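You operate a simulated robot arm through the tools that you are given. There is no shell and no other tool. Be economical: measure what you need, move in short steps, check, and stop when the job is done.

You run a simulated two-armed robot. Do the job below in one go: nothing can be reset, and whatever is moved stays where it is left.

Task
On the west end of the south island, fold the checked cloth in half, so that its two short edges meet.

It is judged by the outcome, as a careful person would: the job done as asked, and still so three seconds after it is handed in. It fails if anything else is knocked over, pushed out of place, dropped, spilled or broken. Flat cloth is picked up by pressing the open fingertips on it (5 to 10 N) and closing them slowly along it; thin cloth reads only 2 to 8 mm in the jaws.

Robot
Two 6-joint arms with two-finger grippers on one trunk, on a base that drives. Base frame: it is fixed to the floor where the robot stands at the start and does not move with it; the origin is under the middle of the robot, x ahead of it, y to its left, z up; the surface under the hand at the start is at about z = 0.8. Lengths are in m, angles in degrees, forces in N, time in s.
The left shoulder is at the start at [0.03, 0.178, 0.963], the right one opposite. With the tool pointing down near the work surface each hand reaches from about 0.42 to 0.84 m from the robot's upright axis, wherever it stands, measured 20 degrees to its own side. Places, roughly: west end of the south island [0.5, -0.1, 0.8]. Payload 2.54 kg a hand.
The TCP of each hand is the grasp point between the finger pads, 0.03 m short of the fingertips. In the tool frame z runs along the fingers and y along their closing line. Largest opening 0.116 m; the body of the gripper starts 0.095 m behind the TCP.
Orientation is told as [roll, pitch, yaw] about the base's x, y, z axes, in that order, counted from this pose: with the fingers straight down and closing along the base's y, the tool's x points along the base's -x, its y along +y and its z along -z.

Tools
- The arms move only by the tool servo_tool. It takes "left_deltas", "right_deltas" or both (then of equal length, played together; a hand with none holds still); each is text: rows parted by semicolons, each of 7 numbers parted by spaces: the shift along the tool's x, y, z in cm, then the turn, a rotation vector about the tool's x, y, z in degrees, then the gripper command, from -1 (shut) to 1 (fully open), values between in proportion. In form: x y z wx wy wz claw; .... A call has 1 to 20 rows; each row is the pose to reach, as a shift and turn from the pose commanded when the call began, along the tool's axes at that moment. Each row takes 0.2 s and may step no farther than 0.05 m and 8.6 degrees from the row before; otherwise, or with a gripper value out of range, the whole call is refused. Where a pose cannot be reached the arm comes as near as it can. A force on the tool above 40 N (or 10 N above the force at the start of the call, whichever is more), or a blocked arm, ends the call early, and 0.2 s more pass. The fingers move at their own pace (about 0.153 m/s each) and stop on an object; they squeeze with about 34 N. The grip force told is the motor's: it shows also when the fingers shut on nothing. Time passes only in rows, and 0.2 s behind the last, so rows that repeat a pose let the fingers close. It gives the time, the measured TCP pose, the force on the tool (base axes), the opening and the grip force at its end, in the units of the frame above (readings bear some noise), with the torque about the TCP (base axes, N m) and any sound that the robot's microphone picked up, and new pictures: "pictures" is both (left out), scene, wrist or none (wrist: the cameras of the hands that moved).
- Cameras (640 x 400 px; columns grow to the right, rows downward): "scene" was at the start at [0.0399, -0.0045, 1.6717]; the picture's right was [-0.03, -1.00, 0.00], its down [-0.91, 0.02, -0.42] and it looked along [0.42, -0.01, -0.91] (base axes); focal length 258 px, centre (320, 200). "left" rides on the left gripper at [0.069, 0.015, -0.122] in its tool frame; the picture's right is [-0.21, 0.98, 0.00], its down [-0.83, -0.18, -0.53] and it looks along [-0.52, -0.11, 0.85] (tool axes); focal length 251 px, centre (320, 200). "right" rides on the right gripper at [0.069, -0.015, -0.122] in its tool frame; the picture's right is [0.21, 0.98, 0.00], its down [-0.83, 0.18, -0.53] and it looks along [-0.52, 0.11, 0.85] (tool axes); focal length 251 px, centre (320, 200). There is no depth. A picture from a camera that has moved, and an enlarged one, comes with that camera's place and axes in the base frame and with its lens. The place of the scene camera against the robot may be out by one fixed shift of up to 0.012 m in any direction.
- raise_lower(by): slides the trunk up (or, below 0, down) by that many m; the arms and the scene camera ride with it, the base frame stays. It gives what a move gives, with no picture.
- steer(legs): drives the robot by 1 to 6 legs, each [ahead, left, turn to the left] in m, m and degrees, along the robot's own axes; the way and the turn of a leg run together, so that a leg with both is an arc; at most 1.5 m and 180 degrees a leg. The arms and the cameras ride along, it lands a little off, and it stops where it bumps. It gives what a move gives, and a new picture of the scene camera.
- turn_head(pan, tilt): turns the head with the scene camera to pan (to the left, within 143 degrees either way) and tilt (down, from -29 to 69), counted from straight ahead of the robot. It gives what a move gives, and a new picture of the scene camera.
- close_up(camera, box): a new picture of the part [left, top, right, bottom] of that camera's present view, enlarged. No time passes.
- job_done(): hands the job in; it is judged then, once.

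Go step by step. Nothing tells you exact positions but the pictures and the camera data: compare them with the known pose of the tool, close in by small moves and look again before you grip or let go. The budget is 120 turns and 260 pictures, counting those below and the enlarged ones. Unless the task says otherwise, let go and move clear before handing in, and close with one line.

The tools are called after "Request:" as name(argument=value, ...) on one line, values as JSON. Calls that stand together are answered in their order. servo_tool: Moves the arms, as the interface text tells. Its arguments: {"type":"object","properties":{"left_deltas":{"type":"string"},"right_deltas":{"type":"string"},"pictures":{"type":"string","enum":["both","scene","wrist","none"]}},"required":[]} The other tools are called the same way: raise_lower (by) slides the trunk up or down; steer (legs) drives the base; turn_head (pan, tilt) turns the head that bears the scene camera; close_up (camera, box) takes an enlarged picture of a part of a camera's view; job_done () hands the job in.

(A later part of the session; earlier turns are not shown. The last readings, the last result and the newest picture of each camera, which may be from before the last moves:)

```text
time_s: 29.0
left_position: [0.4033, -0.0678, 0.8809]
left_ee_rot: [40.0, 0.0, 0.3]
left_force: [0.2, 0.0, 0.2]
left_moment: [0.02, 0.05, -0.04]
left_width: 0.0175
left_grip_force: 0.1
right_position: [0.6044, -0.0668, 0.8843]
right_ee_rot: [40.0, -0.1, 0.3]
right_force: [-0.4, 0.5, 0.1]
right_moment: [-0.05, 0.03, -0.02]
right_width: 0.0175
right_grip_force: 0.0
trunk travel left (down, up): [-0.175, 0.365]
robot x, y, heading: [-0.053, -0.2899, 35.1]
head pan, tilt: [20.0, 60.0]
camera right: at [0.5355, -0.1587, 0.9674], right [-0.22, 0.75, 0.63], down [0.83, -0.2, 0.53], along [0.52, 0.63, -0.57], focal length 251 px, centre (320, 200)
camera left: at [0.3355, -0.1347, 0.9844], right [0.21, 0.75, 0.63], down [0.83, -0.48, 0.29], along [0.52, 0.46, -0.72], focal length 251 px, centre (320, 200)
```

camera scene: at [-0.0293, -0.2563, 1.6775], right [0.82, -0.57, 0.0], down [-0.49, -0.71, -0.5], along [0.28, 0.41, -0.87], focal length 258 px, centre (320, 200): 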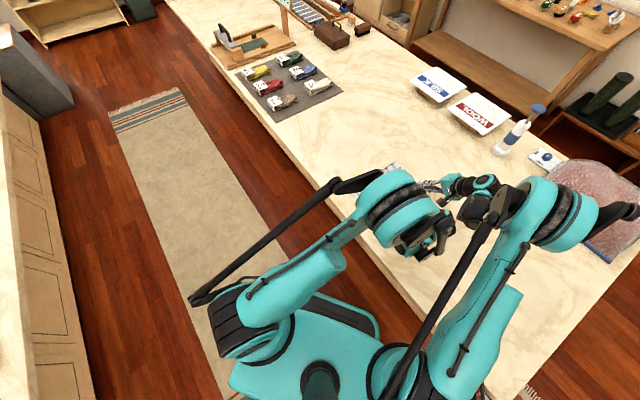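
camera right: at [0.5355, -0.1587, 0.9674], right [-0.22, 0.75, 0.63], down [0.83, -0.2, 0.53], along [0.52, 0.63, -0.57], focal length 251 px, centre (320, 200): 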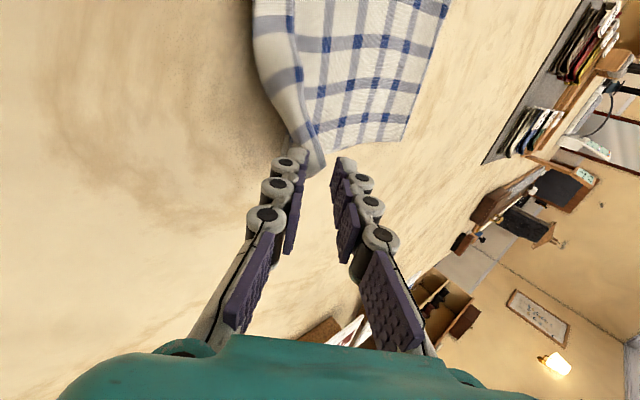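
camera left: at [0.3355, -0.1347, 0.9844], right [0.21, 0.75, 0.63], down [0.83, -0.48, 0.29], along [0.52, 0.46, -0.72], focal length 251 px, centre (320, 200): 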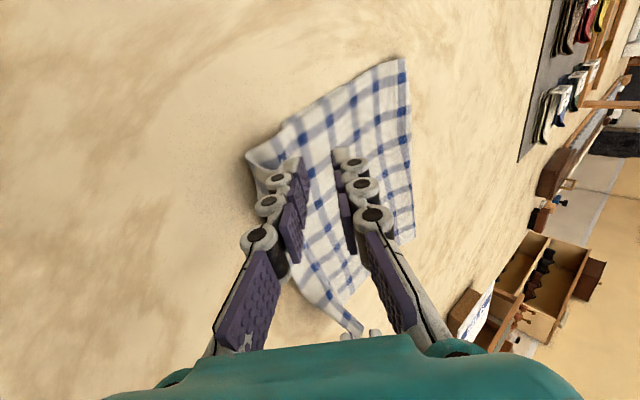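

It released cleanly. I'll raise both hands and straighten them to inspect the result.

Request:
servo_tool(left_deltas="0 2 -2.5 0 0 0 -0.7; 0 4 -5 8 0 0 -0.7; 0 6 -7.5 16 0 0 -0.7; 0 8 -9.5 24 0 0 -0.7; 0 9.5 -11.5 32 0 0 -0.7; 0 10 -12 40 0 0 -0.7; 0 10 -12 40 0 0 -0.7", right_deltas="0 2 -2.5 0 0 0 -0.7; 0 2 -5 8 0 0 -0.7; 0 2 -8 16 0 0 -0.7; 0 2 -11 24 0 0 -0.7; 0 2 -13 32 0 0 -0.7; 0 2 -16 40 0 0 -0.7; 0 2 -16 40 0 0 -0.7")

```text
time_s: 30.6
left_position: [0.4025, -0.0665, 1.0371]
left_ee_rot: [-0.2, 0.0, 0.2]
left_force: [-0.3, 0.3, 0.5]
left_moment: [-0.01, -0.03, 0.02]
left_width: 0.0173
left_grip_force: 0.0
right_position: [0.6043, -0.1543, 1.0179]
right_ee_rot: [-0.2, 0.1, 0.2]
right_force: [-0.4, 0.2, 0.4]
right_moment: [0.01, -0.03, -0.02]
right_width: 0.0175
right_grip_force: 0.3
trunk travel left (down, up): [-0.175, 0.365]
robot x, y, heading: [-0.0508, -0.2887, 35.3]
head pan, tilt: [20.0, 60.0]
camera scene: at [-0.0288, -0.2565, 1.6775], right [0.82, -0.57, 0.0], down [-0.49, -0.71, -0.5], along [0.28, 0.41, -0.87], focal length 258 px, centre (320, 200)
camera right: at [0.5365, -0.1704, 1.1415], right [-0.22, 0.98, 0.0], down [0.82, 0.19, 0.53], along [0.52, 0.12, -0.85], focal length 251 px, centre (320, 200)
camera left: at [0.3346, -0.0513, 1.1586], right [0.21, 0.98, 0.0], down [0.83, -0.18, 0.53], along [0.52, -0.11, -0.85], focal length 251 px, centre (320, 200)
```

scene: 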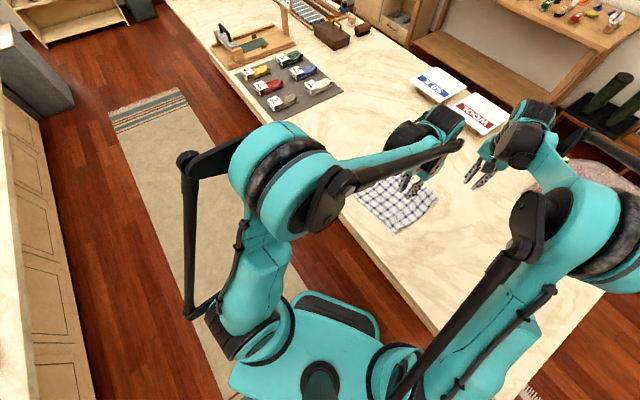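
right: 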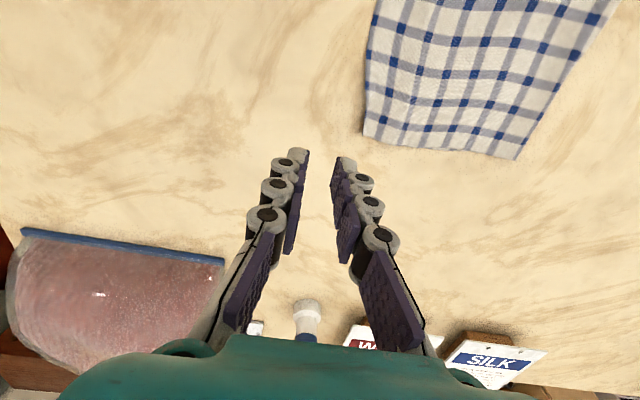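
left: 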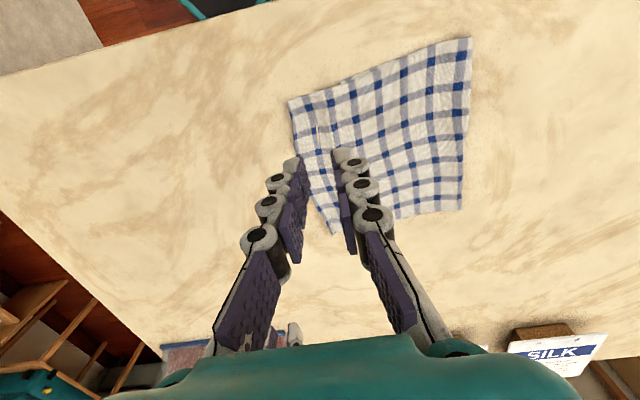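

It looks very close to a clean fold, so I'll check the edges closely.

Request:
close_up(camera="right", box=[340, 0, 640, 187])

Request:
close_up(camera="left", box=[260, 20, 520, 182])

```text
2.13 times, centred on (490, 94) of right
camera zoom: at [0.5365, -0.1704, 1.1415], right [-0.22, 0.98, 0.0], down [0.82, 0.19, 0.53], along [0.52, 0.12, -0.85], focal length 536 px, centre (-43, 427)
```

zoom: 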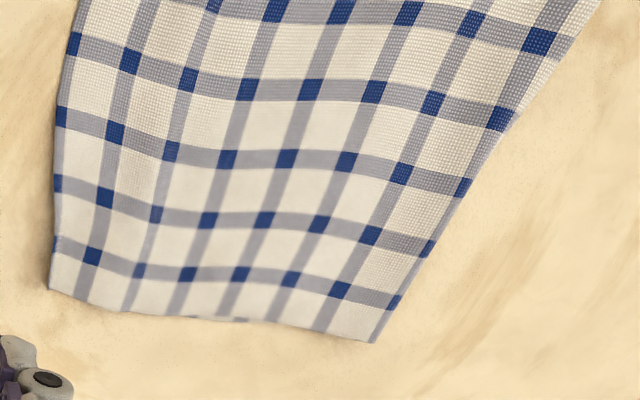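

```text
2.46 times, centred on (390, 101) of left
camera zoom: at [0.3346, -0.0513, 1.1586], right [0.21, 0.98, 0.0], down [0.83, -0.18, 0.53], along [0.52, -0.11, -0.85], focal length 619 px, centre (148, 444)
```

zoom: 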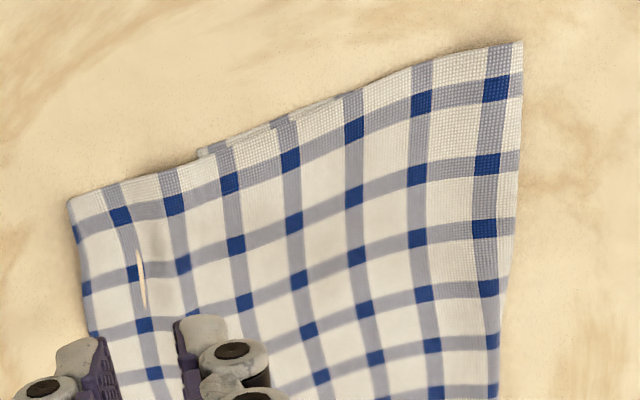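

The top edge overshot: it lies at y≈−0.09 to −0.11 while the bottom edge is at −0.034, and the fold is at 0.13. I'll regrip the overhanging top edge at its corners, swing it back so the bottom lies flat again, and re-lay it on a tighter arc.

Request:
servo_tool(left_deltas="-0.7 -2 3 0 0 0 -0.48; -1.35 -3.85 7 0 0 0 -0.48; -1.35 -3.85 11 0 0 0 -0.48; -1.35 -3.85 14 0 0 0 -0.48; -1.35 -3.85 16.5 0 0 0 -0.48; -1.35 -3.85 17.5 0 0 0 -0.48", right_deltas="-0.3 3.5 2 0 0 0 -0.48; -0.5 6.7 5 0 0 0 -0.48; -0.5 6.7 9 0 0 0 -0.48; -0.5 6.7 12 0 0 0 -0.48; -0.5 6.7 14.5 0 0 0 -0.48; -0.5 6.7 15.5 0 0 0 -0.48", pictures="wrist")

```text
time_s: 32.0
left_position: [0.4172, -0.1048, 0.8609]
left_ee_rot: [0.0, -0.1, 0.3]
left_force: [-0.4, -0.5, -0.5]
left_moment: [-0.02, 0.0, -0.01]
left_width: 0.0303
left_grip_force: 0.1
right_position: [0.61, -0.0883, 0.8619]
right_ee_rot: [0.0, 0.0, 0.3]
right_force: [0.1, 0.5, 0.6]
right_moment: [-0.02, 0.01, 0.01]
right_width: 0.0298
right_grip_force: 0.0
trunk travel left (down, up): [-0.175, 0.365]
robot x, y, heading: [-0.0537, -0.2938, 35.6]
head pan, tilt: [20.0, 60.0]
camera right: at [0.5414, -0.1038, 0.9839], right [-0.22, 0.98, 0.0], down [0.82, 0.19, 0.53], along [0.52, 0.12, -0.85], focal length 251 px, centre (320, 200)
camera left: at [0.3483, -0.0909, 0.9825], right [0.21, 0.98, 0.0], down [0.83, -0.18, 0.53], along [0.52, -0.11, -0.85], focal length 251 px, centre (320, 200)
```

right: 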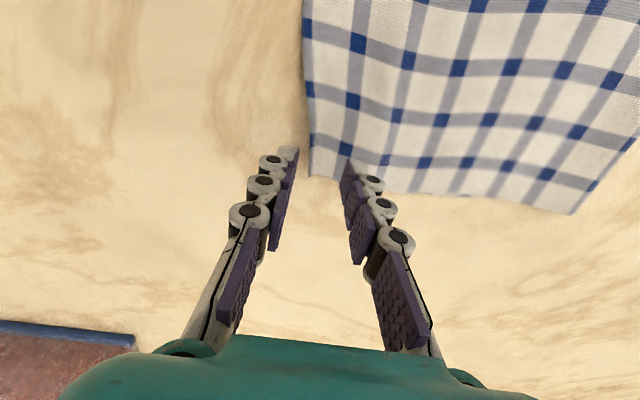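
left: 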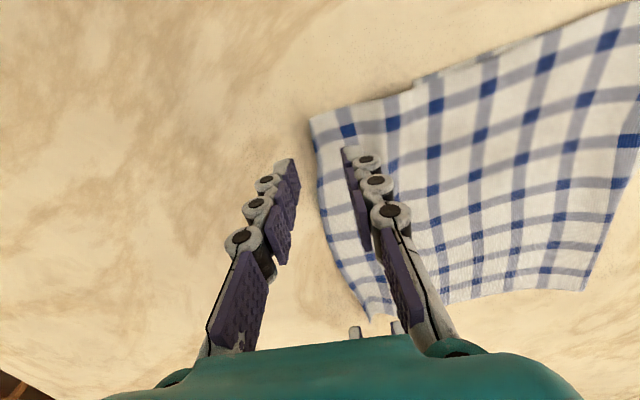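

Both hands are well placed. I'll shift the right 0.6 cm outward and lower both to contact.

Request:
servo_tool(left_deltas="0 0 1 0 0 0 -0.48; 0 0 2 0 0 0 -0.48; 0 0 2.7 0 0 0 -0.48; 0 0 3.0 0 0 0 -0.48; 0 0 3.05 0 0 0 -0.48", right_deltas="0 -0.6 1 0 0 0 -0.48; 0 -0.6 2 0 0 0 -0.48; 0 -0.6 2.7 0 0 0 -0.48; 0 -0.6 3.05 0 0 0 -0.48; 0 -0.6 3.15 0 0 0 -0.48", pictures="none")

```text
time_s: 33.2
left_position: [0.416, -0.106, 0.8305]
left_ee_rot: [0.0, 0.1, 0.3]
left_force: [-0.2, -0.2, 4.5]
left_moment: [0.07, 0.08, 0.05]
left_width: 0.03
left_grip_force: 0.1
right_position: [0.6093, -0.0928, 0.831]
right_ee_rot: [0.0, 0.0, 0.3]
right_force: [0.3, -1.1, 1.2]
right_moment: [0.03, 0.01, -0.02]
right_width: 0.0302
right_grip_force: 0.0
trunk travel left (down, up): [-0.175, 0.365]
robot x, y, heading: [-0.049, -0.2877, 35.3]
head pan, tilt: [20.0, 60.0]
```

Request:
servo_tool(left_deltas="0 0 0.05 0 0 0 -0.48; 0 0 0.05 0 0 0 -0.55; 0 0 0.06 0 0 0 -0.62; 0 0 0.08 0 0 0 -0.69; 0 0 0.1 0 0 0 -0.76; 0 0 0.12 0 0 0 -0.83; 0 0 0.12 0 0 0 -0.9; 0 0 0.12 0 0 0 -0.97; 0 0 0.12 0 0 0 -1; 0 0 0.12 0 0 0 -1; 0 0 0.12 0 0 0 -1", right_deltas="0 0 0.06 0 0 0 -0.48; 0 0 0.07 0 0 0 -0.55; 0 0 0.08 0 0 0 -0.62; 0 0 0.1 0 0 0 -0.69; 0 0 0.12 0 0 0 -0.76; 0 0 0.14 0 0 0 -0.83; 0 0 0.14 0 0 0 -0.9; 0 0 0.14 0 0 0 -0.97; 0 0 0.14 0 0 0 -1; 0 0 0.14 0 0 0 -1; 0 0 0.14 0 0 0 -1", pictures="wrist")

```text
time_s: 35.6
left_position: [0.4177, -0.1052, 0.83]
left_ee_rot: [0.0, 0.0, 0.2]
left_force: [-0.2, -0.4, -2.3]
left_moment: [0.02, 0.02, 0.01]
left_width: 0.003
left_grip_force: 30.2
right_position: [0.6088, -0.0918, 0.8299]
right_ee_rot: [-0.1, 0.0, 0.3]
right_force: [0.2, 1.2, -1.0]
right_moment: [-0.02, -0.04, 0.03]
right_width: 0.0024
right_grip_force: 30.1
trunk travel left (down, up): [-0.175, 0.365]
robot x, y, heading: [-0.0504, -0.2891, 35.4]
head pan, tilt: [20.0, 60.0]
camera right: at [0.541, -0.1091, 0.9521], right [-0.22, 0.98, 0.0], down [0.82, 0.19, 0.53], along [0.52, 0.12, -0.85], focal length 251 px, centre (320, 200)
camera left: at [0.3488, -0.0907, 0.9517], right [0.21, 0.98, 0.0], down [0.83, -0.18, 0.53], along [0.52, -0.11, -0.85], focal length 251 px, centre (320, 200)
```

right: 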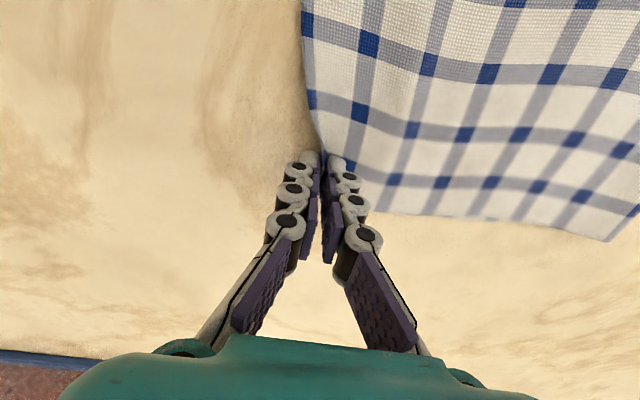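
left: 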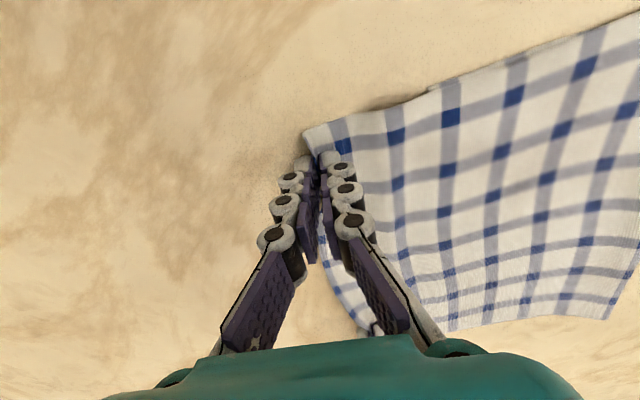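

Both are gripped (3.0 and 2.4 mm). I'll lift in an arc back to +y.

Request:
servo_tool(left_deltas="0 0.5 -1.5 0 0 0 -1; 0 1.5 -3 0 0 0 -1; 0 3 -5 0 0 0 -1; 0 5 -7 0 0 0 -1; 0 7.5 -9 0 0 0 -1; 0 10 -10 0 0 0 -1", right_deltas="0 0.5 -1.5 0 0 0 -1; 0 1 -3 0 0 0 -1; 0 2.5 -5 0 0 0 -1; 0 4 -7 0 0 0 -1; 0 6.5 -9 0 0 0 -1; 0 9 -10 0 0 0 -1", pictures="wrist")

```text
time_s: 37.0
left_position: [0.4175, -0.0046, 0.9299]
left_ee_rot: [-0.1, 0.0, 0.3]
left_force: [-0.1, 0.8, -3.2]
left_moment: [0.04, 0.03, -0.01]
left_width: 0.0049
left_grip_force: 35.3
right_position: [0.6076, -0.0005, 0.9289]
right_ee_rot: [0.0, 0.0, 0.2]
right_force: [0.1, -0.6, 2.2]
right_moment: [-0.02, 0.11, 0.01]
right_width: 0.0036
right_grip_force: 39.2
trunk travel left (down, up): [-0.175, 0.365]
robot x, y, heading: [-0.0505, -0.2942, 35.6]
head pan, tilt: [20.0, 60.0]
camera right: at [0.5393, -0.0179, 1.0514], right [-0.22, 0.98, 0.0], down [0.82, 0.19, 0.53], along [0.52, 0.12, -0.85], focal length 251 px, centre (320, 200)
camera left: at [0.3498, 0.0096, 1.0518], right [0.21, 0.98, 0.0], down [0.83, -0.18, 0.53], along [0.52, -0.11, -0.85], focal length 251 px, centre (320, 200)
```

right: 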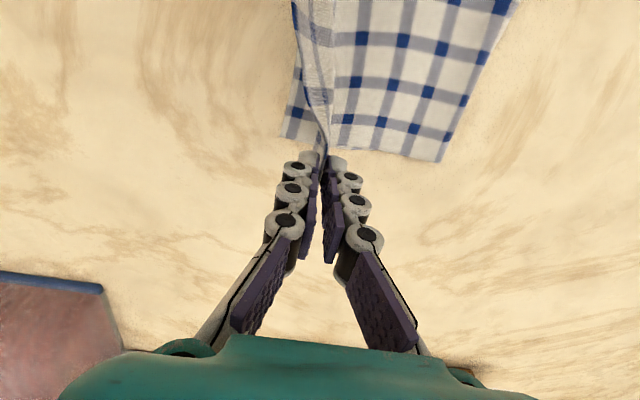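
left: 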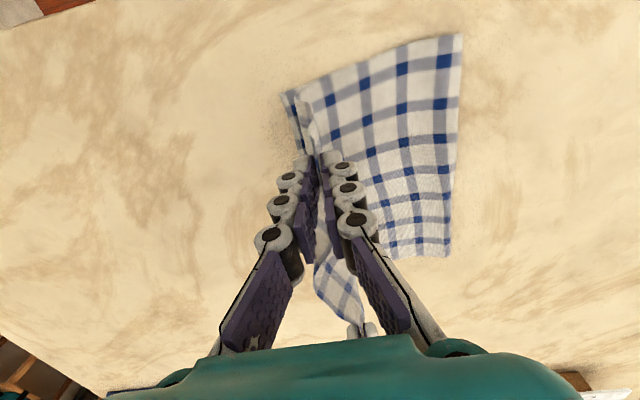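

I'll drive left about 0.25 m with the edge aloft, so the bottom half lies down again.

Request:
steer(legs=[[0.144, 0.205, 0]])

Request:
servo_tool(left_deltas="0 0 0 0 0 0 -1", right_deltas="0 0 0 0 0 0 -1", pictures="wrist")

```text
time_s: 38.8
left_position: [0.4206, 0.2401, 0.9304]
left_ee_rot: [-0.1, 0.0, 0.0]
left_force: [0.0, -2.6, 7.9]
left_moment: [0.2, -0.04, -0.03]
left_width: 0.0001
left_grip_force: 27.7
right_position: [0.6105, 0.2428, 0.9298]
right_ee_rot: [0.0, 0.0, 0.1]
right_force: [1.1, 0.6, -1.6]
right_moment: [-0.09, -0.03, 0.02]
right_width: 0.0019
right_grip_force: 27.9
trunk travel left (down, up): [-0.175, 0.365]
robot x, y, heading: [-0.0503, -0.0427, 35.2]
head pan, tilt: [20.0, 60.0]
camera scene: at [-0.0269, -0.0072, 1.6775], right [0.82, -0.57, 0.0], down [-0.5, -0.71, -0.5], along [0.29, 0.41, -0.87], focal length 258 px, centre (320, 200)
```

scene: 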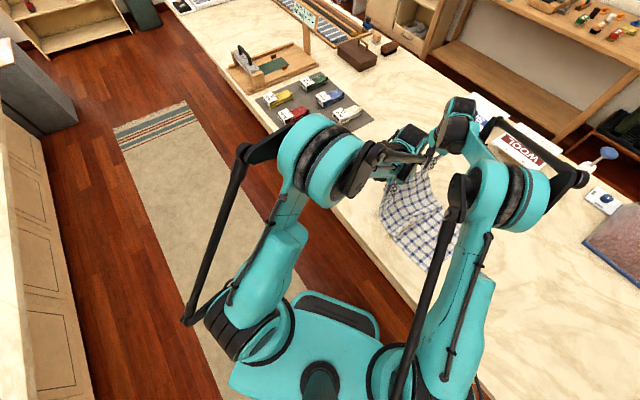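

```text
time_s: 39.2
left_position: [0.4211, 0.24, 0.9309]
left_ee_rot: [0.0, 0.0, 0.1]
left_force: [1.1, 0.0, 1.7]
left_moment: [-0.09, -0.11, 0.0]
left_width: 0.0003
left_grip_force: 25.2
right_position: [0.6107, 0.2435, 0.9291]
right_ee_rot: [-0.1, 0.0, 0.1]
right_force: [-0.3, -0.7, 0.9]
right_moment: [-0.03, 0.01, 0.0]
right_width: 0.0001
right_grip_force: 26.1
trunk travel left (down, up): [-0.175, 0.365]
robot x, y, heading: [-0.0553, -0.0434, 35.1]
head pan, tilt: [20.0, 60.0]
camera right: at [0.5421, 0.2264, 1.0512], right [-0.22, 0.98, 0.0], down [0.83, 0.18, 0.53], along [0.52, 0.12, -0.85], focal length 251 px, centre (320, 200)
camera left: at [0.3528, 0.2544, 1.0517], right [0.21, 0.98, 0.0], down [0.83, -0.18, 0.53], along [0.52, -0.11, -0.85], focal length 251 px, centre (320, 200)
```

right: 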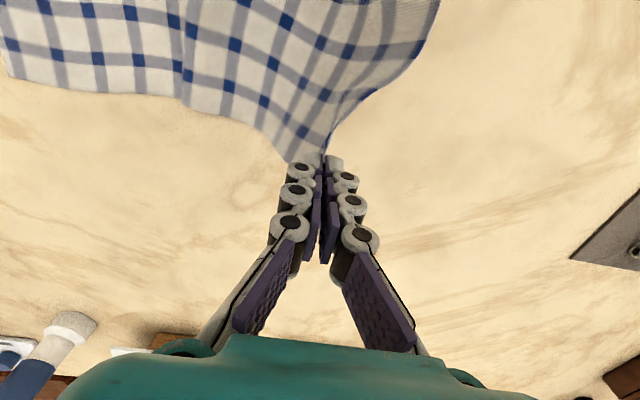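
left: 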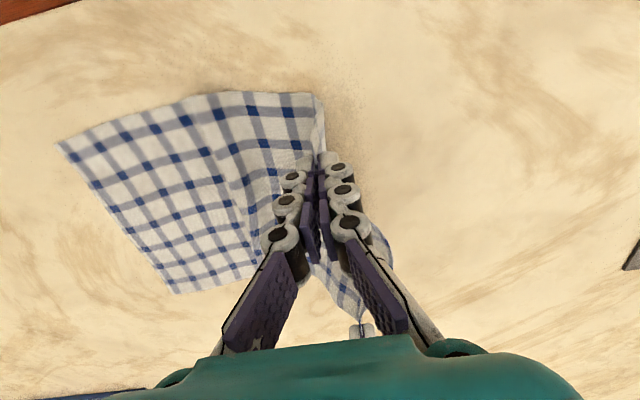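

The bottom edge is still at y≈−0.03 (x 0.385–0.622), but there is a crease at the old fold, y≈0.125. I'll stretch the held edge out low to +y to flatten it, then look.

Request:
servo_tool(left_deltas="0.3 3 1 0 0 0 -1; 0.6 5.5 2.5 0 0 0 -1; 1.1 8 4 0 0 0 -1; 1.1 9.5 5.5 0 0 0 -1; 1.1 10 6.5 0 0 0 -1; 1.1 10 6.5 0 0 0 -1", right_deltas="0.3 3 1 0 0 0 -1; 0.6 5.5 2.5 0 0 0 -1; 1.1 8 4 0 0 0 -1; 1.1 9.2 5.5 0 0 0 -1; 1.1 9.7 6.5 0 0 0 -1; 1.1 9.7 6.5 0 0 0 -1", pictures="wrist")

```text
time_s: 40.6
left_position: [0.4086, 0.3401, 0.8646]
left_ee_rot: [0.0, 0.0, 0.0]
left_force: [1.1, 1.5, 0.3]
left_moment: [0.0, 0.03, 0.02]
left_width: 0.0001
left_grip_force: 24.8
right_position: [0.5981, 0.3394, 0.8634]
right_ee_rot: [0.0, 0.0, 0.1]
right_force: [0.3, -0.3, -1.9]
right_moment: [-0.01, 0.0, 0.03]
right_width: 0.0056
right_grip_force: 36.1
trunk travel left (down, up): [-0.175, 0.365]
robot x, y, heading: [-0.0493, -0.0454, 35.1]
head pan, tilt: [20.0, 60.0]
camera right: at [0.5304, 0.3219, 0.9867], right [-0.22, 0.98, 0.0], down [0.83, 0.18, 0.53], along [0.52, 0.12, -0.85], focal length 251 px, centre (320, 200)
camera left: at [0.3407, 0.3552, 0.9871], right [0.21, 0.98, 0.0], down [0.83, -0.18, 0.53], along [0.52, -0.11, -0.85], focal length 251 px, centre (320, 200)
```

right: 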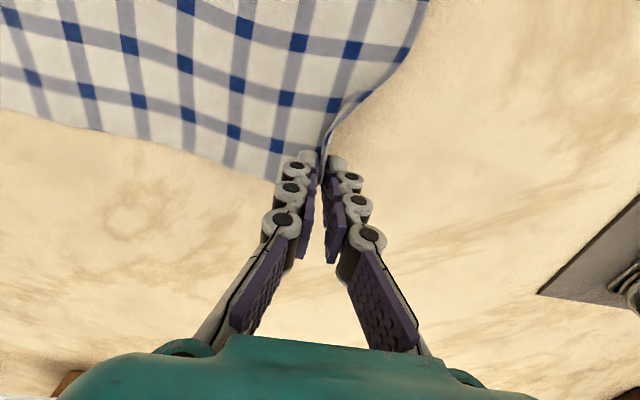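
left: 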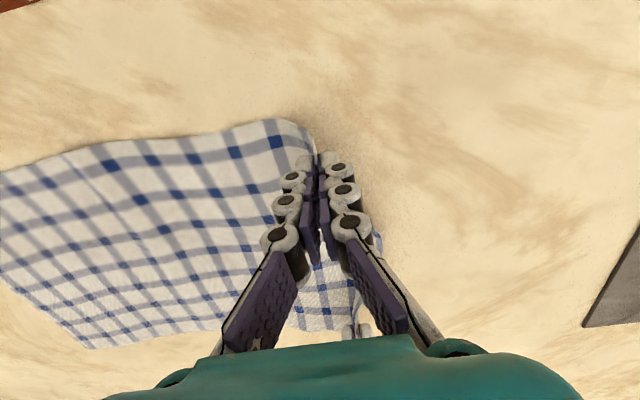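

The cloth is smooth again and its right edge hasn't moved. I'll swing the edge up on an arc that stays within half the cloth's length of the y=0.178 midline, then drive right.

Request:
servo_tool(left_deltas="0 -0.6 -2.5 0 0 0 -1; 0 -1.5 -5 0 0 0 -1; 0 -3 -7.5 0 0 0 -1; 0 -5 -9 0 0 0 -1; 0 -7 -10 0 0 0 -1; 0 -9 -10.5 0 0 0 -1", right_deltas="0 -0.6 -2.5 0 0 0 -1; 0 -1.5 -5 0 0 0 -1; 0 -3 -7.5 0 0 0 -1; 0 -5 -9 0 0 0 -1; 0 -7 -10 0 0 0 -1; 0 -9 -10.5 0 0 0 -1", pictures="none")

Request:
steer(legs=[[-0.107, -0.152, 0]])

Request:
servo_tool(left_deltas="0 0 0 0 0 0 -1", right_deltas="0 0 0 0 0 0 -1", pictures="wrist")

```text
time_s: 42.0
left_position: [0.4083, 0.2483, 0.9709]
left_ee_rot: [0.0, 0.0, 0.1]
left_force: [1.3, -0.9, -0.6]
left_moment: [0.05, 0.01, -0.01]
left_width: 0.0037
left_grip_force: 39.5
right_position: [0.5981, 0.2486, 0.9722]
right_ee_rot: [0.2, -0.1, 0.1]
right_force: [-0.4, -0.3, -1.8]
right_moment: [0.01, -0.01, -0.02]
right_width: 0.0055
right_grip_force: 34.3
trunk travel left (down, up): [-0.175, 0.365]
robot x, y, heading: [-0.0492, -0.0432, 35.0]
head pan, tilt: [20.0, 60.0]
```

```text
time_s: 43.5
left_position: [0.4096, 0.064, 0.9708]
left_ee_rot: [0.0, 0.0, 0.0]
left_force: [0.6, -0.2, -2.1]
left_moment: [0.02, 0.01, -0.02]
left_width: 0.0057
left_grip_force: 37.8
right_position: [0.599, 0.0635, 0.9715]
right_ee_rot: [0.1, 0.0, 0.1]
right_force: [-0.2, -1.5, -0.7]
right_moment: [0.05, 0.06, -0.01]
right_width: 0.0039
right_grip_force: 40.3
trunk travel left (down, up): [-0.175, 0.365]
robot x, y, heading: [-0.0507, -0.2253, 35.0]
head pan, tilt: [20.0, 60.0]
camera scene: at [-0.0269, -0.1949, 1.6775], right [0.82, -0.57, 0.0], down [-0.5, -0.71, -0.5], along [0.29, 0.41, -0.87], focal length 258 px, centre (320, 200)
```

scene: 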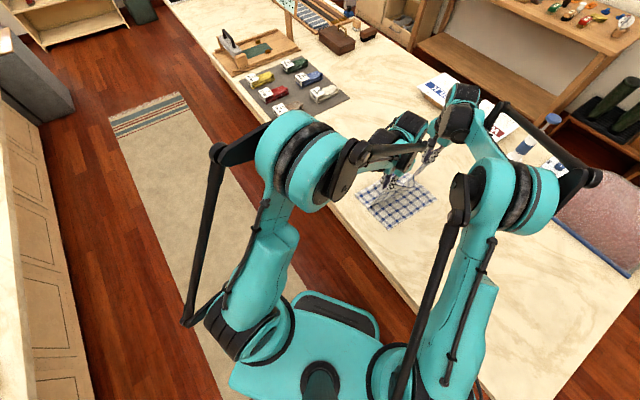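

```text
time_s: 43.9
left_position: [0.4077, 0.0652, 0.9705]
left_ee_rot: [0.0, 0.1, 0.1]
left_force: [0.8, -1.1, 4.3]
left_moment: [-0.02, -0.12, 0.01]
left_width: 0.0
left_grip_force: 29.1
right_position: [0.5995, 0.0643, 0.9712]
right_ee_rot: [0.1, 0.0, 0.0]
right_force: [3.5, 0.2, 0.3]
right_moment: [-0.01, -0.04, -0.04]
right_width: 0.0031
right_grip_force: 38.5
trunk travel left (down, up): [-0.175, 0.365]
robot x, y, heading: [-0.05, -0.2281, 35.3]
head pan, tilt: [20.0, 60.0]
camera right: at [0.5308, 0.0484, 1.0932], right [-0.22, 0.98, 0.0], down [0.83, 0.18, 0.53], along [0.52, 0.12, -0.85], focal length 251 px, centre (320, 200)
camera left: at [0.3407, 0.0797, 1.0922], right [0.21, 0.98, 0.0], down [0.83, -0.18, 0.53], along [0.52, -0.11, -0.85], focal length 251 px, centre (320, 200)
```

right: 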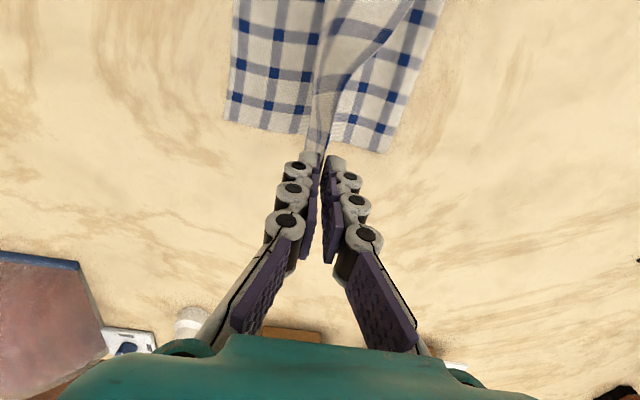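
left: 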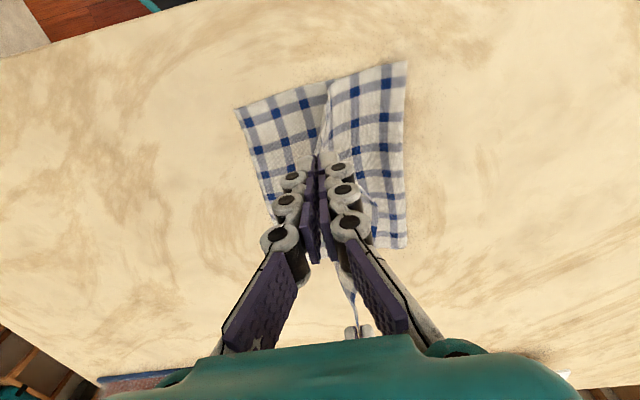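

The fold is now at y≈0.16, which is better. I'll lower the hands where they are and slightly towards +y, so the loop spreads outward before the final slide.

Request:
servo_tool(left_deltas="0 1 2 0 0 0 -1; 0 2 4 0 0 0 -1; 0 2.5 6 0 0 0 -1; 0 2.5 8 0 0 0 -1; 0 2.5 10 0 0 0 -1; 0 2.5 10 0 0 0 -1", right_deltas="0 1 2 0 0 0 -1; 0 2 4 0 0 0 -1; 0 2.5 6 0 0 0 -1; 0 2.5 8 0 0 0 -1; 0 2.5 10 0 0 0 -1; 0 2.5 10 0 0 0 -1", pictures="wrist")

```text
time_s: 45.3
left_position: [0.4097, 0.0872, 0.8696]
left_ee_rot: [0.1, 0.0, 0.1]
left_force: [-2.0, -0.6, 1.9]
left_moment: [0.0, -0.08, 0.01]
left_width: 0.0
left_grip_force: 26.3
right_position: [0.5972, 0.089, 0.8711]
right_ee_rot: [-0.1, 0.0, 0.1]
right_force: [0.2, 0.0, -1.4]
right_moment: [0.0, -0.03, -0.03]
right_width: 0.0006
right_grip_force: 26.5
trunk travel left (down, up): [-0.175, 0.365]
robot x, y, heading: [-0.0483, -0.2269, 35.0]
head pan, tilt: [20.0, 60.0]
camera right: at [0.5294, 0.0722, 0.9926], right [-0.22, 0.98, 0.0], down [0.83, 0.18, 0.53], along [0.52, 0.12, -0.85], focal length 251 px, centre (320, 200)
camera left: at [0.3414, 0.1031, 0.9916], right [0.21, 0.98, 0.0], down [0.83, -0.18, 0.53], along [0.52, -0.11, -0.85], focal length 251 px, centre (320, 200)
```

right: 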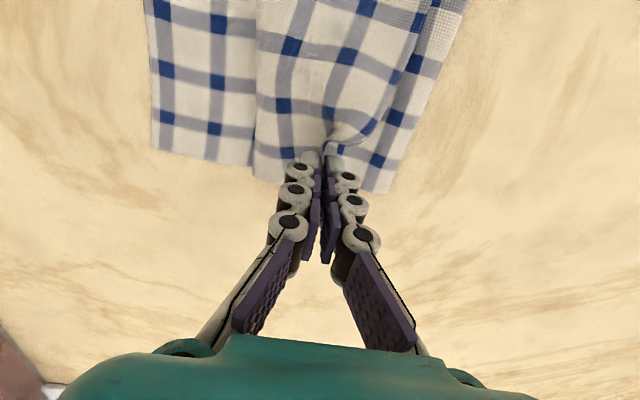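
left: 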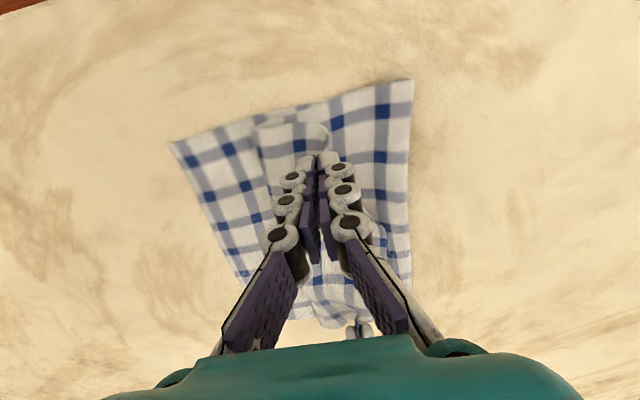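

The top ply now bulges on the −y side of the hands, which is fine, as pulling right will take it up. I'll slide low to y≈−0.02 and look.

Request:
servo_tool(left_deltas="0 -1.5 0 0 0 0 -1; 0 -3 0 0 0 0 -1; 0 -4.5 0 0 0 0 -1; 0 -6 0 0 0 0 -1; 0 -7.5 0.3 0 0 0 -1; 0 -9 0.6 0 0 0 -1; 0 -10 1 0 0 0 -1; 0 -10.7 1.5 0 0 0 -1; 0 -10.7 2 0 0 0 -1", right_deltas="0 -1.5 0 0 0 0 -1; 0 -3 0 0 0 0 -1; 0 -4.5 0 0 0 0 -1; 0 -6 0 0 0 0 -1; 0 -7.5 0.3 0 0 0 -1; 0 -9 0.6 0 0 0 -1; 0 -10 1 0 0 0 -1; 0 -10.8 1.5 0 0 0 -1; 0 -10.8 2 0 0 0 -1", pictures="wrist")

```text
time_s: 47.3
left_position: [0.4091, -0.0159, 0.8502]
left_ee_rot: [-0.1, -0.1, 0.1]
left_force: [-0.2, 0.2, -1.3]
left_moment: [0.0, 0.0, -0.02]
left_width: 0.0021
left_grip_force: 29.3
right_position: [0.5978, -0.0184, 0.8496]
right_ee_rot: [0.0, 0.1, 0.1]
right_force: [1.1, -2.2, -1.5]
right_moment: [-0.76, -0.01, -0.03]
right_width: 0.0001
right_grip_force: 25.5
trunk travel left (down, up): [-0.175, 0.365]
robot x, y, heading: [-0.0508, -0.2253, 34.9]
head pan, tilt: [20.0, 60.0]
camera right: at [0.5306, -0.035, 0.9721], right [-0.22, 0.98, 0.0], down [0.83, 0.18, 0.53], along [0.52, 0.12, -0.85], focal length 251 px, centre (320, 200)
camera left: at [0.3409, -0.0019, 0.9719], right [0.21, 0.98, 0.0], down [0.83, -0.18, 0.53], along [0.52, -0.11, -0.85], focal length 251 px, centre (320, 200)
```

right: 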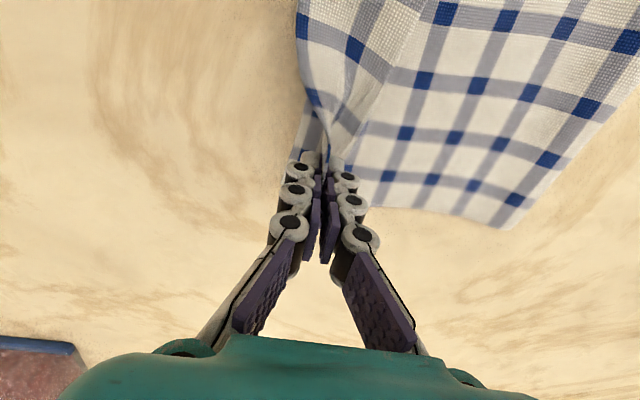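
left: 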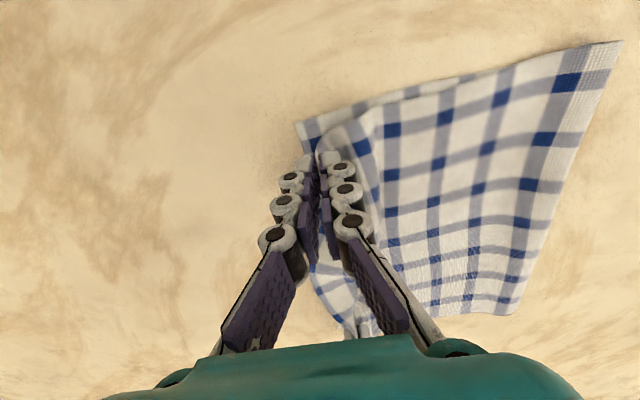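

The fold is now at y≈0.168 and the edge is over the bottom edge (−0.027). I'll lower fully, open gently and rise.

Request:
servo_tool(left_deltas="0 -0.2 0.5 0 0 0 -1; 0 -0.3 1 0 0 0 -1; 0 -0.3 1.3 0 0 0 -1; 0 -0.3 1.3 0 0 0 -0.92; 0 -0.3 1.3 0 0 0 -0.84; 0 -0.3 1.3 0 0 0 -0.76; 0 -0.3 1.0 0 0 0 -0.7; 0 -0.3 0 0 0 0 -0.65; 0 -0.3 -2 0 0 0 -0.65; 0 -0.3 -5 0 0 0 -0.65", right_deltas="0 -0.1 0.5 0 0 0 -1; 0 -0.2 1 0 0 0 -1; 0 -0.2 1.3 0 0 0 -1; 0 -0.2 1.3 0 0 0 -0.92; 0 -0.2 1.3 0 0 0 -0.84; 0 -0.2 1.3 0 0 0 -0.76; 0 -0.2 1.0 0 0 0 -0.7; 0 -0.2 0 0 0 0 -0.65; 0 -0.2 -2 0 0 0 -0.65; 0 -0.2 -5 0 0 0 -0.65", pictures="wrist")

```text
time_s: 49.5
left_position: [0.4073, -0.0198, 0.8998]
left_ee_rot: [0.1, 0.0, 0.2]
left_force: [0.1, 0.2, 0.2]
left_moment: [0.03, 0.0, 0.02]
left_width: 0.0204
left_grip_force: 0.0
right_position: [0.5988, -0.0207, 0.9032]
right_ee_rot: [0.0, -0.1, 0.1]
right_force: [0.8, 0.1, 0.2]
right_moment: [0.01, -0.01, -0.02]
right_width: 0.0205
right_grip_force: 0.1
trunk travel left (down, up): [-0.175, 0.365]
robot x, y, heading: [-0.0489, -0.2283, 35.3]
head pan, tilt: [20.0, 60.0]
camera right: at [0.5303, -0.0371, 1.0246], right [-0.22, 0.98, 0.0], down [0.83, 0.18, 0.53], along [0.52, 0.12, -0.84], focal length 251 px, centre (320, 200)
camera left: at [0.3397, -0.0042, 1.0224], right [0.21, 0.98, 0.0], down [0.83, -0.18, 0.53], along [0.52, -0.11, -0.85], focal length 251 px, centre (320, 200)
```

right: 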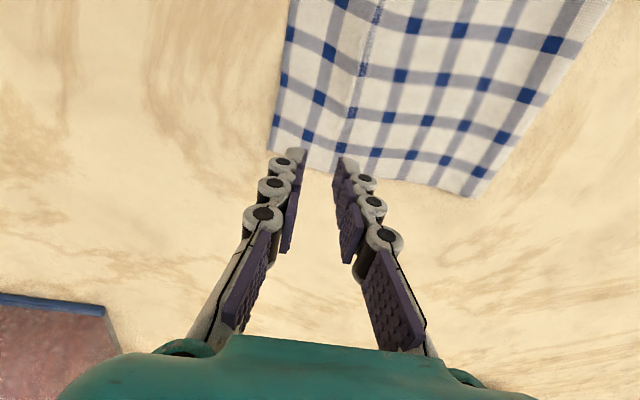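
left: 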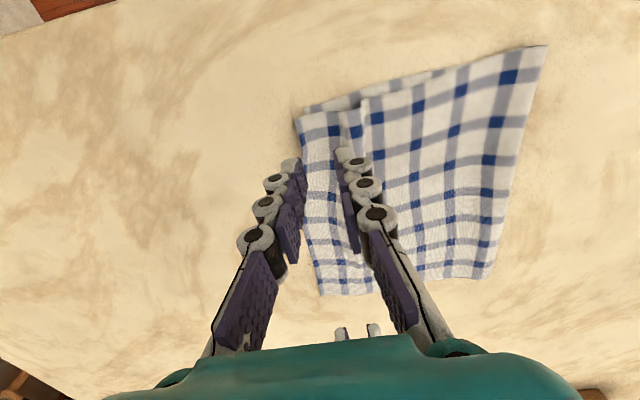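

Released. I'll raise both hands further and check the edges.

Request:
servo_tool(left_deltas="0 0 -4 0 0 0 -0.65; 0 0 -8 0 0 0 -0.65; 0 -3 -12 0 0 0 -0.65; 0 -6 -14 0 0 0 -0.65", right_deltas="0 0 -4 0 0 0 -0.65; 0 0 -8 0 0 0 -0.65; 0 -4 -11 0 0 0 -0.65; 0 -8 -11 0 0 0 -0.65", pictures="both")

Request:
close_up(camera="right", box=[320, 0, 640, 200])

Request:
close_up(camera="left", box=[260, 20, 580, 220])

```text
time_s: 50.5
left_position: [0.4069, -0.0822, 1.0404]
left_ee_rot: [0.0, -0.1, 0.1]
left_force: [-0.2, -0.2, 0.7]
left_moment: [0.02, 0.03, 0.02]
left_width: 0.0204
left_grip_force: 0.0
right_position: [0.5996, -0.1012, 1.0097]
right_ee_rot: [0.0, 0.1, 0.0]
right_force: [-0.2, 0.2, -0.2]
right_moment: [0.03, 0.02, -0.01]
right_width: 0.02
right_grip_force: 0.0
trunk travel left (down, up): [-0.175, 0.365]
robot x, y, heading: [-0.0582, -0.2272, 35.0]
head pan, tilt: [20.0, 60.0]
camera scene: at [-0.0265, -0.1941, 1.6775], right [0.82, -0.57, 0.0], down [-0.5, -0.71, -0.5], along [0.29, 0.41, -0.87], focal length 258 px, centre (320, 200)
camera right: at [0.5311, -0.1183, 1.1314], right [-0.22, 0.98, 0.0], down [0.83, 0.18, 0.53], along [0.52, 0.12, -0.85], focal length 251 px, centre (320, 200)
camera left: at [0.3396, -0.0668, 1.1623], right [0.21, 0.98, 0.0], down [0.83, -0.18, 0.53], along [0.52, -0.11, -0.85], focal length 251 px, centre (320, 200)
```

scene: 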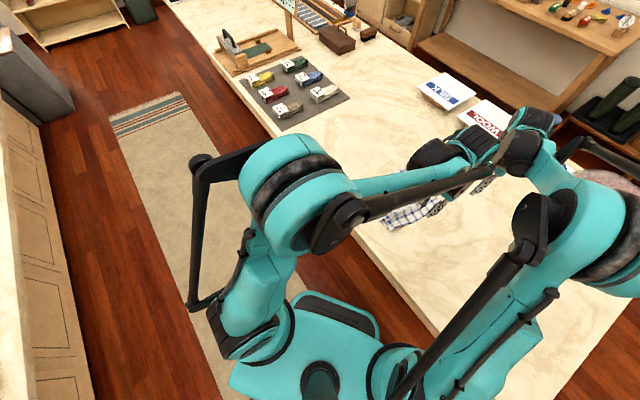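
right: 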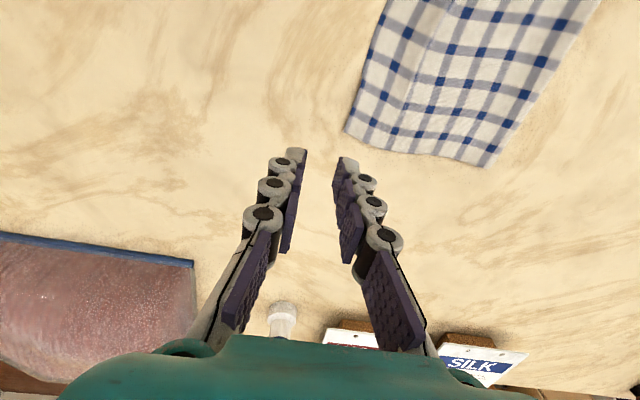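
left: 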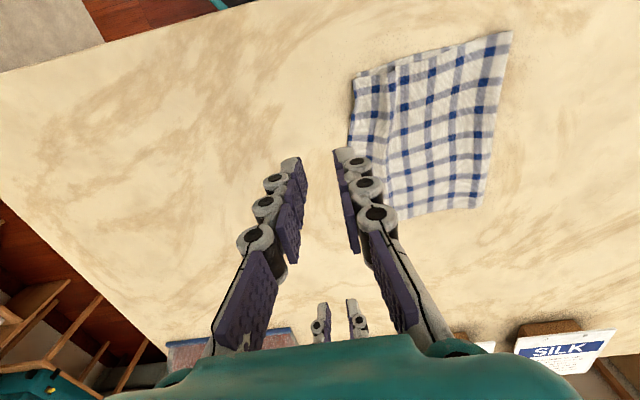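

```text
2.00 times, centred on (480, 100) of right
camera zoom: at [0.5311, -0.1183, 1.1314], right [-0.22, 0.98, 0.0], down [0.83, 0.18, 0.53], along [0.52, 0.12, -0.85], focal length 503 px, centre (0, 400)
```

zoom: 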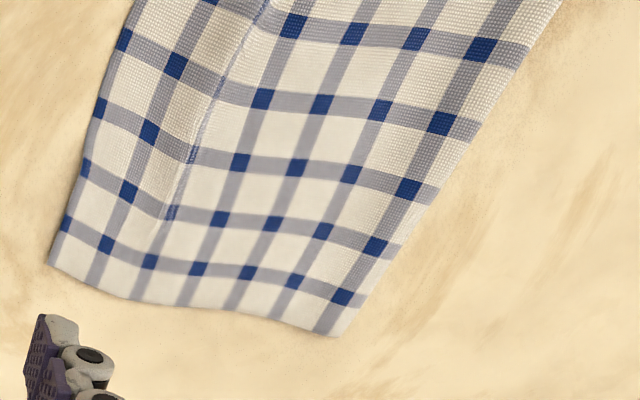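

```text
2.00 times, centred on (420, 120) of left
camera zoom: at [0.3396, -0.0668, 1.1623], right [0.21, 0.98, 0.0], down [0.83, -0.18, 0.53], along [0.52, -0.11, -0.85], focal length 503 px, centre (120, 360)
```

zoom: 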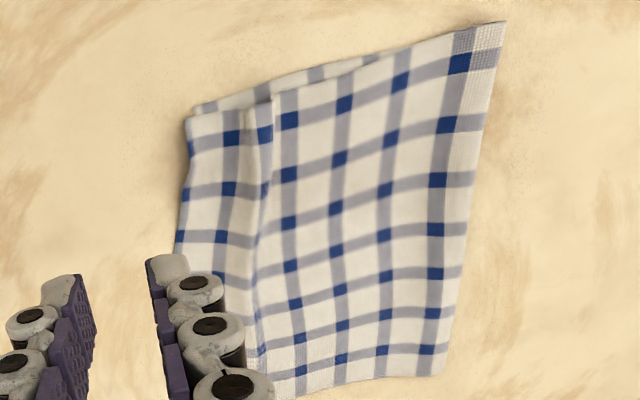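

Near corner: the top is about 6 mm past the bottom edge. The far corner overshoots by about 3.5 cm, with slack in a ridge near y≈0. I'll press closed right fingertips lightly on the top ply behind the ridge at the far side and drag it towards the fold.

Request:
servo_tool(right_deltas="0 4 1 0 0 0 -1; 0 8 3 0 0 0 -1; 0 12 6 0 0 0 -1; 0 15 9 0 0 0 -1; 0 15 12 0 0 0 -1; 0 15 15 0 0 0 -1; 0 15 17 0 0 0 -1; 0 15 17.6 0 0 0 -1", pictures="none")

```text
time_s: 51.6
left_position: [0.4022, -0.0227, 1.036]
left_ee_rot: [0.8, 0.4, 5.8]
left_force: [-6.9, -0.7, -2.9]
left_moment: [0.13, -1.0, -0.28]
left_width: 0.0204
left_grip_force: 0.0
right_position: [0.61, 0.0342, 0.9103]
right_ee_rot: [0.1, 0.0, -1.5]
right_force: [-0.5, -0.4, -0.6]
right_moment: [0.03, 0.0, 0.0]
right_width: 0.0
right_grip_force: 28.4
trunk travel left (down, up): [-0.175, 0.365]
robot x, y, heading: [-0.0492, -0.228, 35.0]
head pan, tilt: [20.0, 60.0]
stopped in row 5 (left hand): the force on the tool passed its limit at 124 N (the readings are from after the stop); the commanded pose is now the measured one
```

The right forearm pushed against the idle left hand. I'll move the left hand clear to the left and check the state.

Request:
servo_tool(left_deltas="0.5 2 -1 0 0 0 -0.65; 1.5 5 -2 0 0 -2 -0.65; 3 9 -2 0 0 -4 -0.65; 4 13 -2 0 0 -5.8 -0.65", pictures="both")

```text
time_s: 52.6
left_position: [0.3499, 0.1031, 1.0582]
left_ee_rot: [0.6, 0.2, 11.6]
left_force: [0.2, -0.1, 0.4]
left_moment: [-0.03, -0.03, 0.01]
left_width: 0.0202
left_grip_force: 0.0
right_position: [0.6108, 0.0365, 0.9099]
right_ee_rot: [0.0, 0.0, -1.4]
right_force: [-0.7, 0.3, -1.4]
right_moment: [-0.02, 0.01, 0.0]
right_width: 0.0
right_grip_force: 28.5
trunk travel left (down, up): [-0.175, 0.365]
robot x, y, heading: [-0.05, -0.2288, 35.0]
head pan, tilt: [20.0, 60.0]
camera scene: at [-0.0271, -0.1922, 1.6775], right [0.82, -0.57, 0.0], down [-0.5, -0.71, -0.5], along [0.29, 0.41, -0.87], focal length 258 px, centre (320, 200)
camera left: at [0.281, 0.1026, 1.18], right [0.01, 1.0, 0.01], down [0.85, -0.02, 0.53], along [0.53, 0.0, -0.85], focal length 251 px, centre (320, 200)
```

scene: 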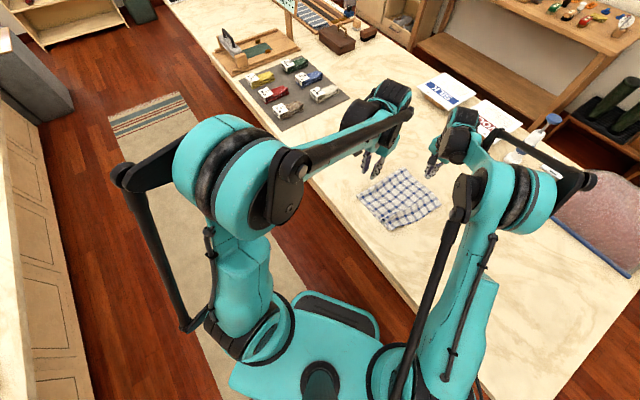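
left: 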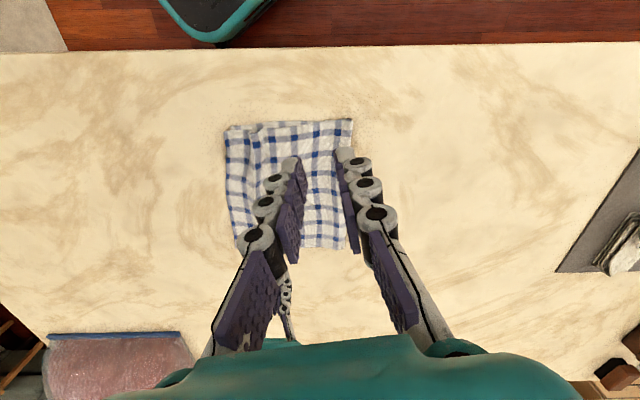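

The arms are clear and nothing was disturbed. I'll take a close look at the cloth.

Request:
close_up(camera="scene", box=[340, 150, 460, 245])

Request:
close_up(camera="left", box=[190, 90, 400, 270])

```text
4.21 times, centred on (400, 198) of scene
camera zoom: at [-0.0271, -0.1922, 1.6775], right [0.82, -0.57, 0.0], down [-0.5, -0.71, -0.5], along [0.29, 0.41, -0.87], focal length 1088 px, centre (-17, 210)
```

zoom: 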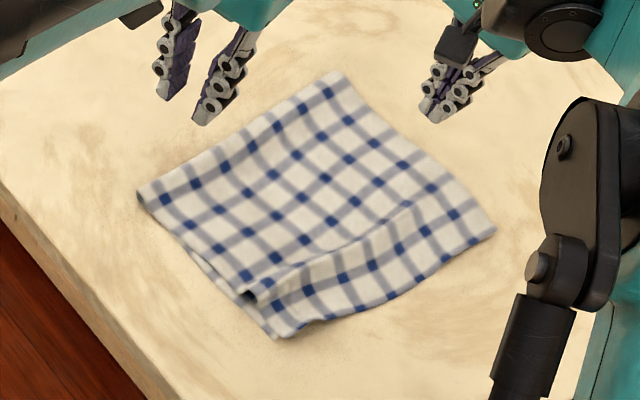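

```text
2.22 times, centred on (295, 180) of left
camera zoom: at [0.281, 0.1026, 1.18], right [0.01, 1.0, 0.01], down [0.85, -0.02, 0.53], along [0.53, 0.0, -0.85], focal length 559 px, centre (376, 244)
```

zoom: 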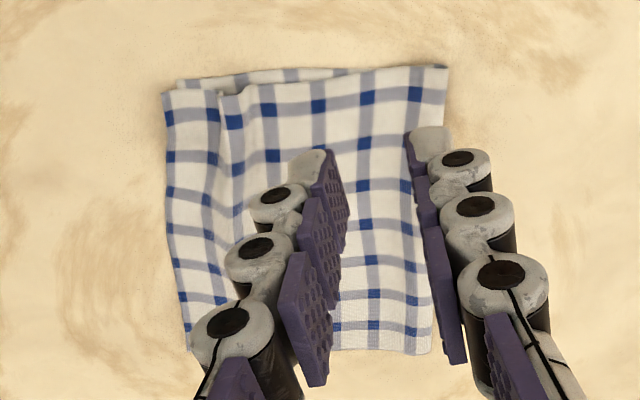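

The top overhangs by about 1 cm near and 3.3 cm far, with a slack ridge at y≈0. I'll press both closed fingertips lightly on the top ply just past the ridge and sweep towards the fold.

Request:
servo_tool(left_deltas="-2 -2 3 0 0 3 -1; -4 -4 6 0 0 6 -1; -6 -5.9 9 0 0 9 -1; -6 -5.9 12.5 0 0 11.6 -1; -6 -5.9 16 0 0 11.6 -1; -6 -5.9 19 0 0 11.6 -1; -6 -5.9 21 0 0 11.6 -1; -6 -5.9 22 0 0 11.6 -1", right_deltas="1 0.5 0 0 0 0 -1; 2 1 0 0 0 -1.4 -1; 2.6 1.35 0 0 0 -1.4 -1; 2.6 1.35 2 0 0 -1.4 -1; 2.6 1.35 4 0 0 -1.4 -1; 2.6 1.35 5.5 0 0 -1.4 -1; 2.6 1.35 6.5 0 0 -1.4 -1; 2.6 1.35 7 0 0 -1.4 -1", pictures="wrist")

```text
time_s: 54.4
left_position: [0.4216, 0.0579, 0.8359]
left_ee_rot: [0.6, 0.4, 0.0]
left_force: [0.5, -0.1, -1.2]
left_moment: [0.02, -0.02, -0.02]
left_width: 0.0
left_grip_force: 28.4
right_position: [0.5833, 0.052, 0.8398]
right_ee_rot: [0.0, -0.1, 0.0]
right_force: [0.9, 0.3, -0.8]
right_moment: [-0.02, -0.03, -0.01]
right_width: 0.0
right_grip_force: 29.0
trunk travel left (down, up): [-0.175, 0.365]
robot x, y, heading: [-0.0484, -0.225, 35.2]
head pan, tilt: [20.0, 60.0]
camera right: at [0.5151, 0.0348, 0.9621], right [-0.21, 0.98, 0.0], down [0.83, 0.18, 0.53], along [0.52, 0.11, -0.85], focal length 251 px, centre (320, 200)
camera left: at [0.354, 0.0711, 0.9582], right [0.22, 0.98, 0.01], down [0.83, -0.19, 0.53], along [0.52, -0.1, -0.85], focal length 251 px, centre (320, 200)
```

right: 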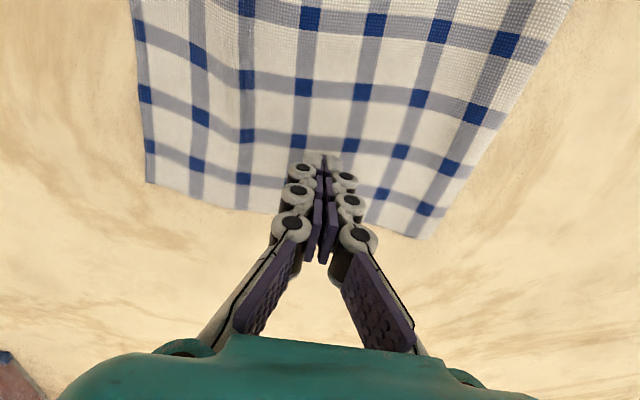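
left: 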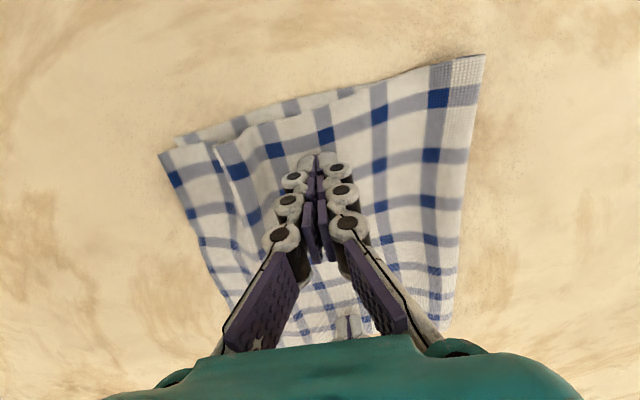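

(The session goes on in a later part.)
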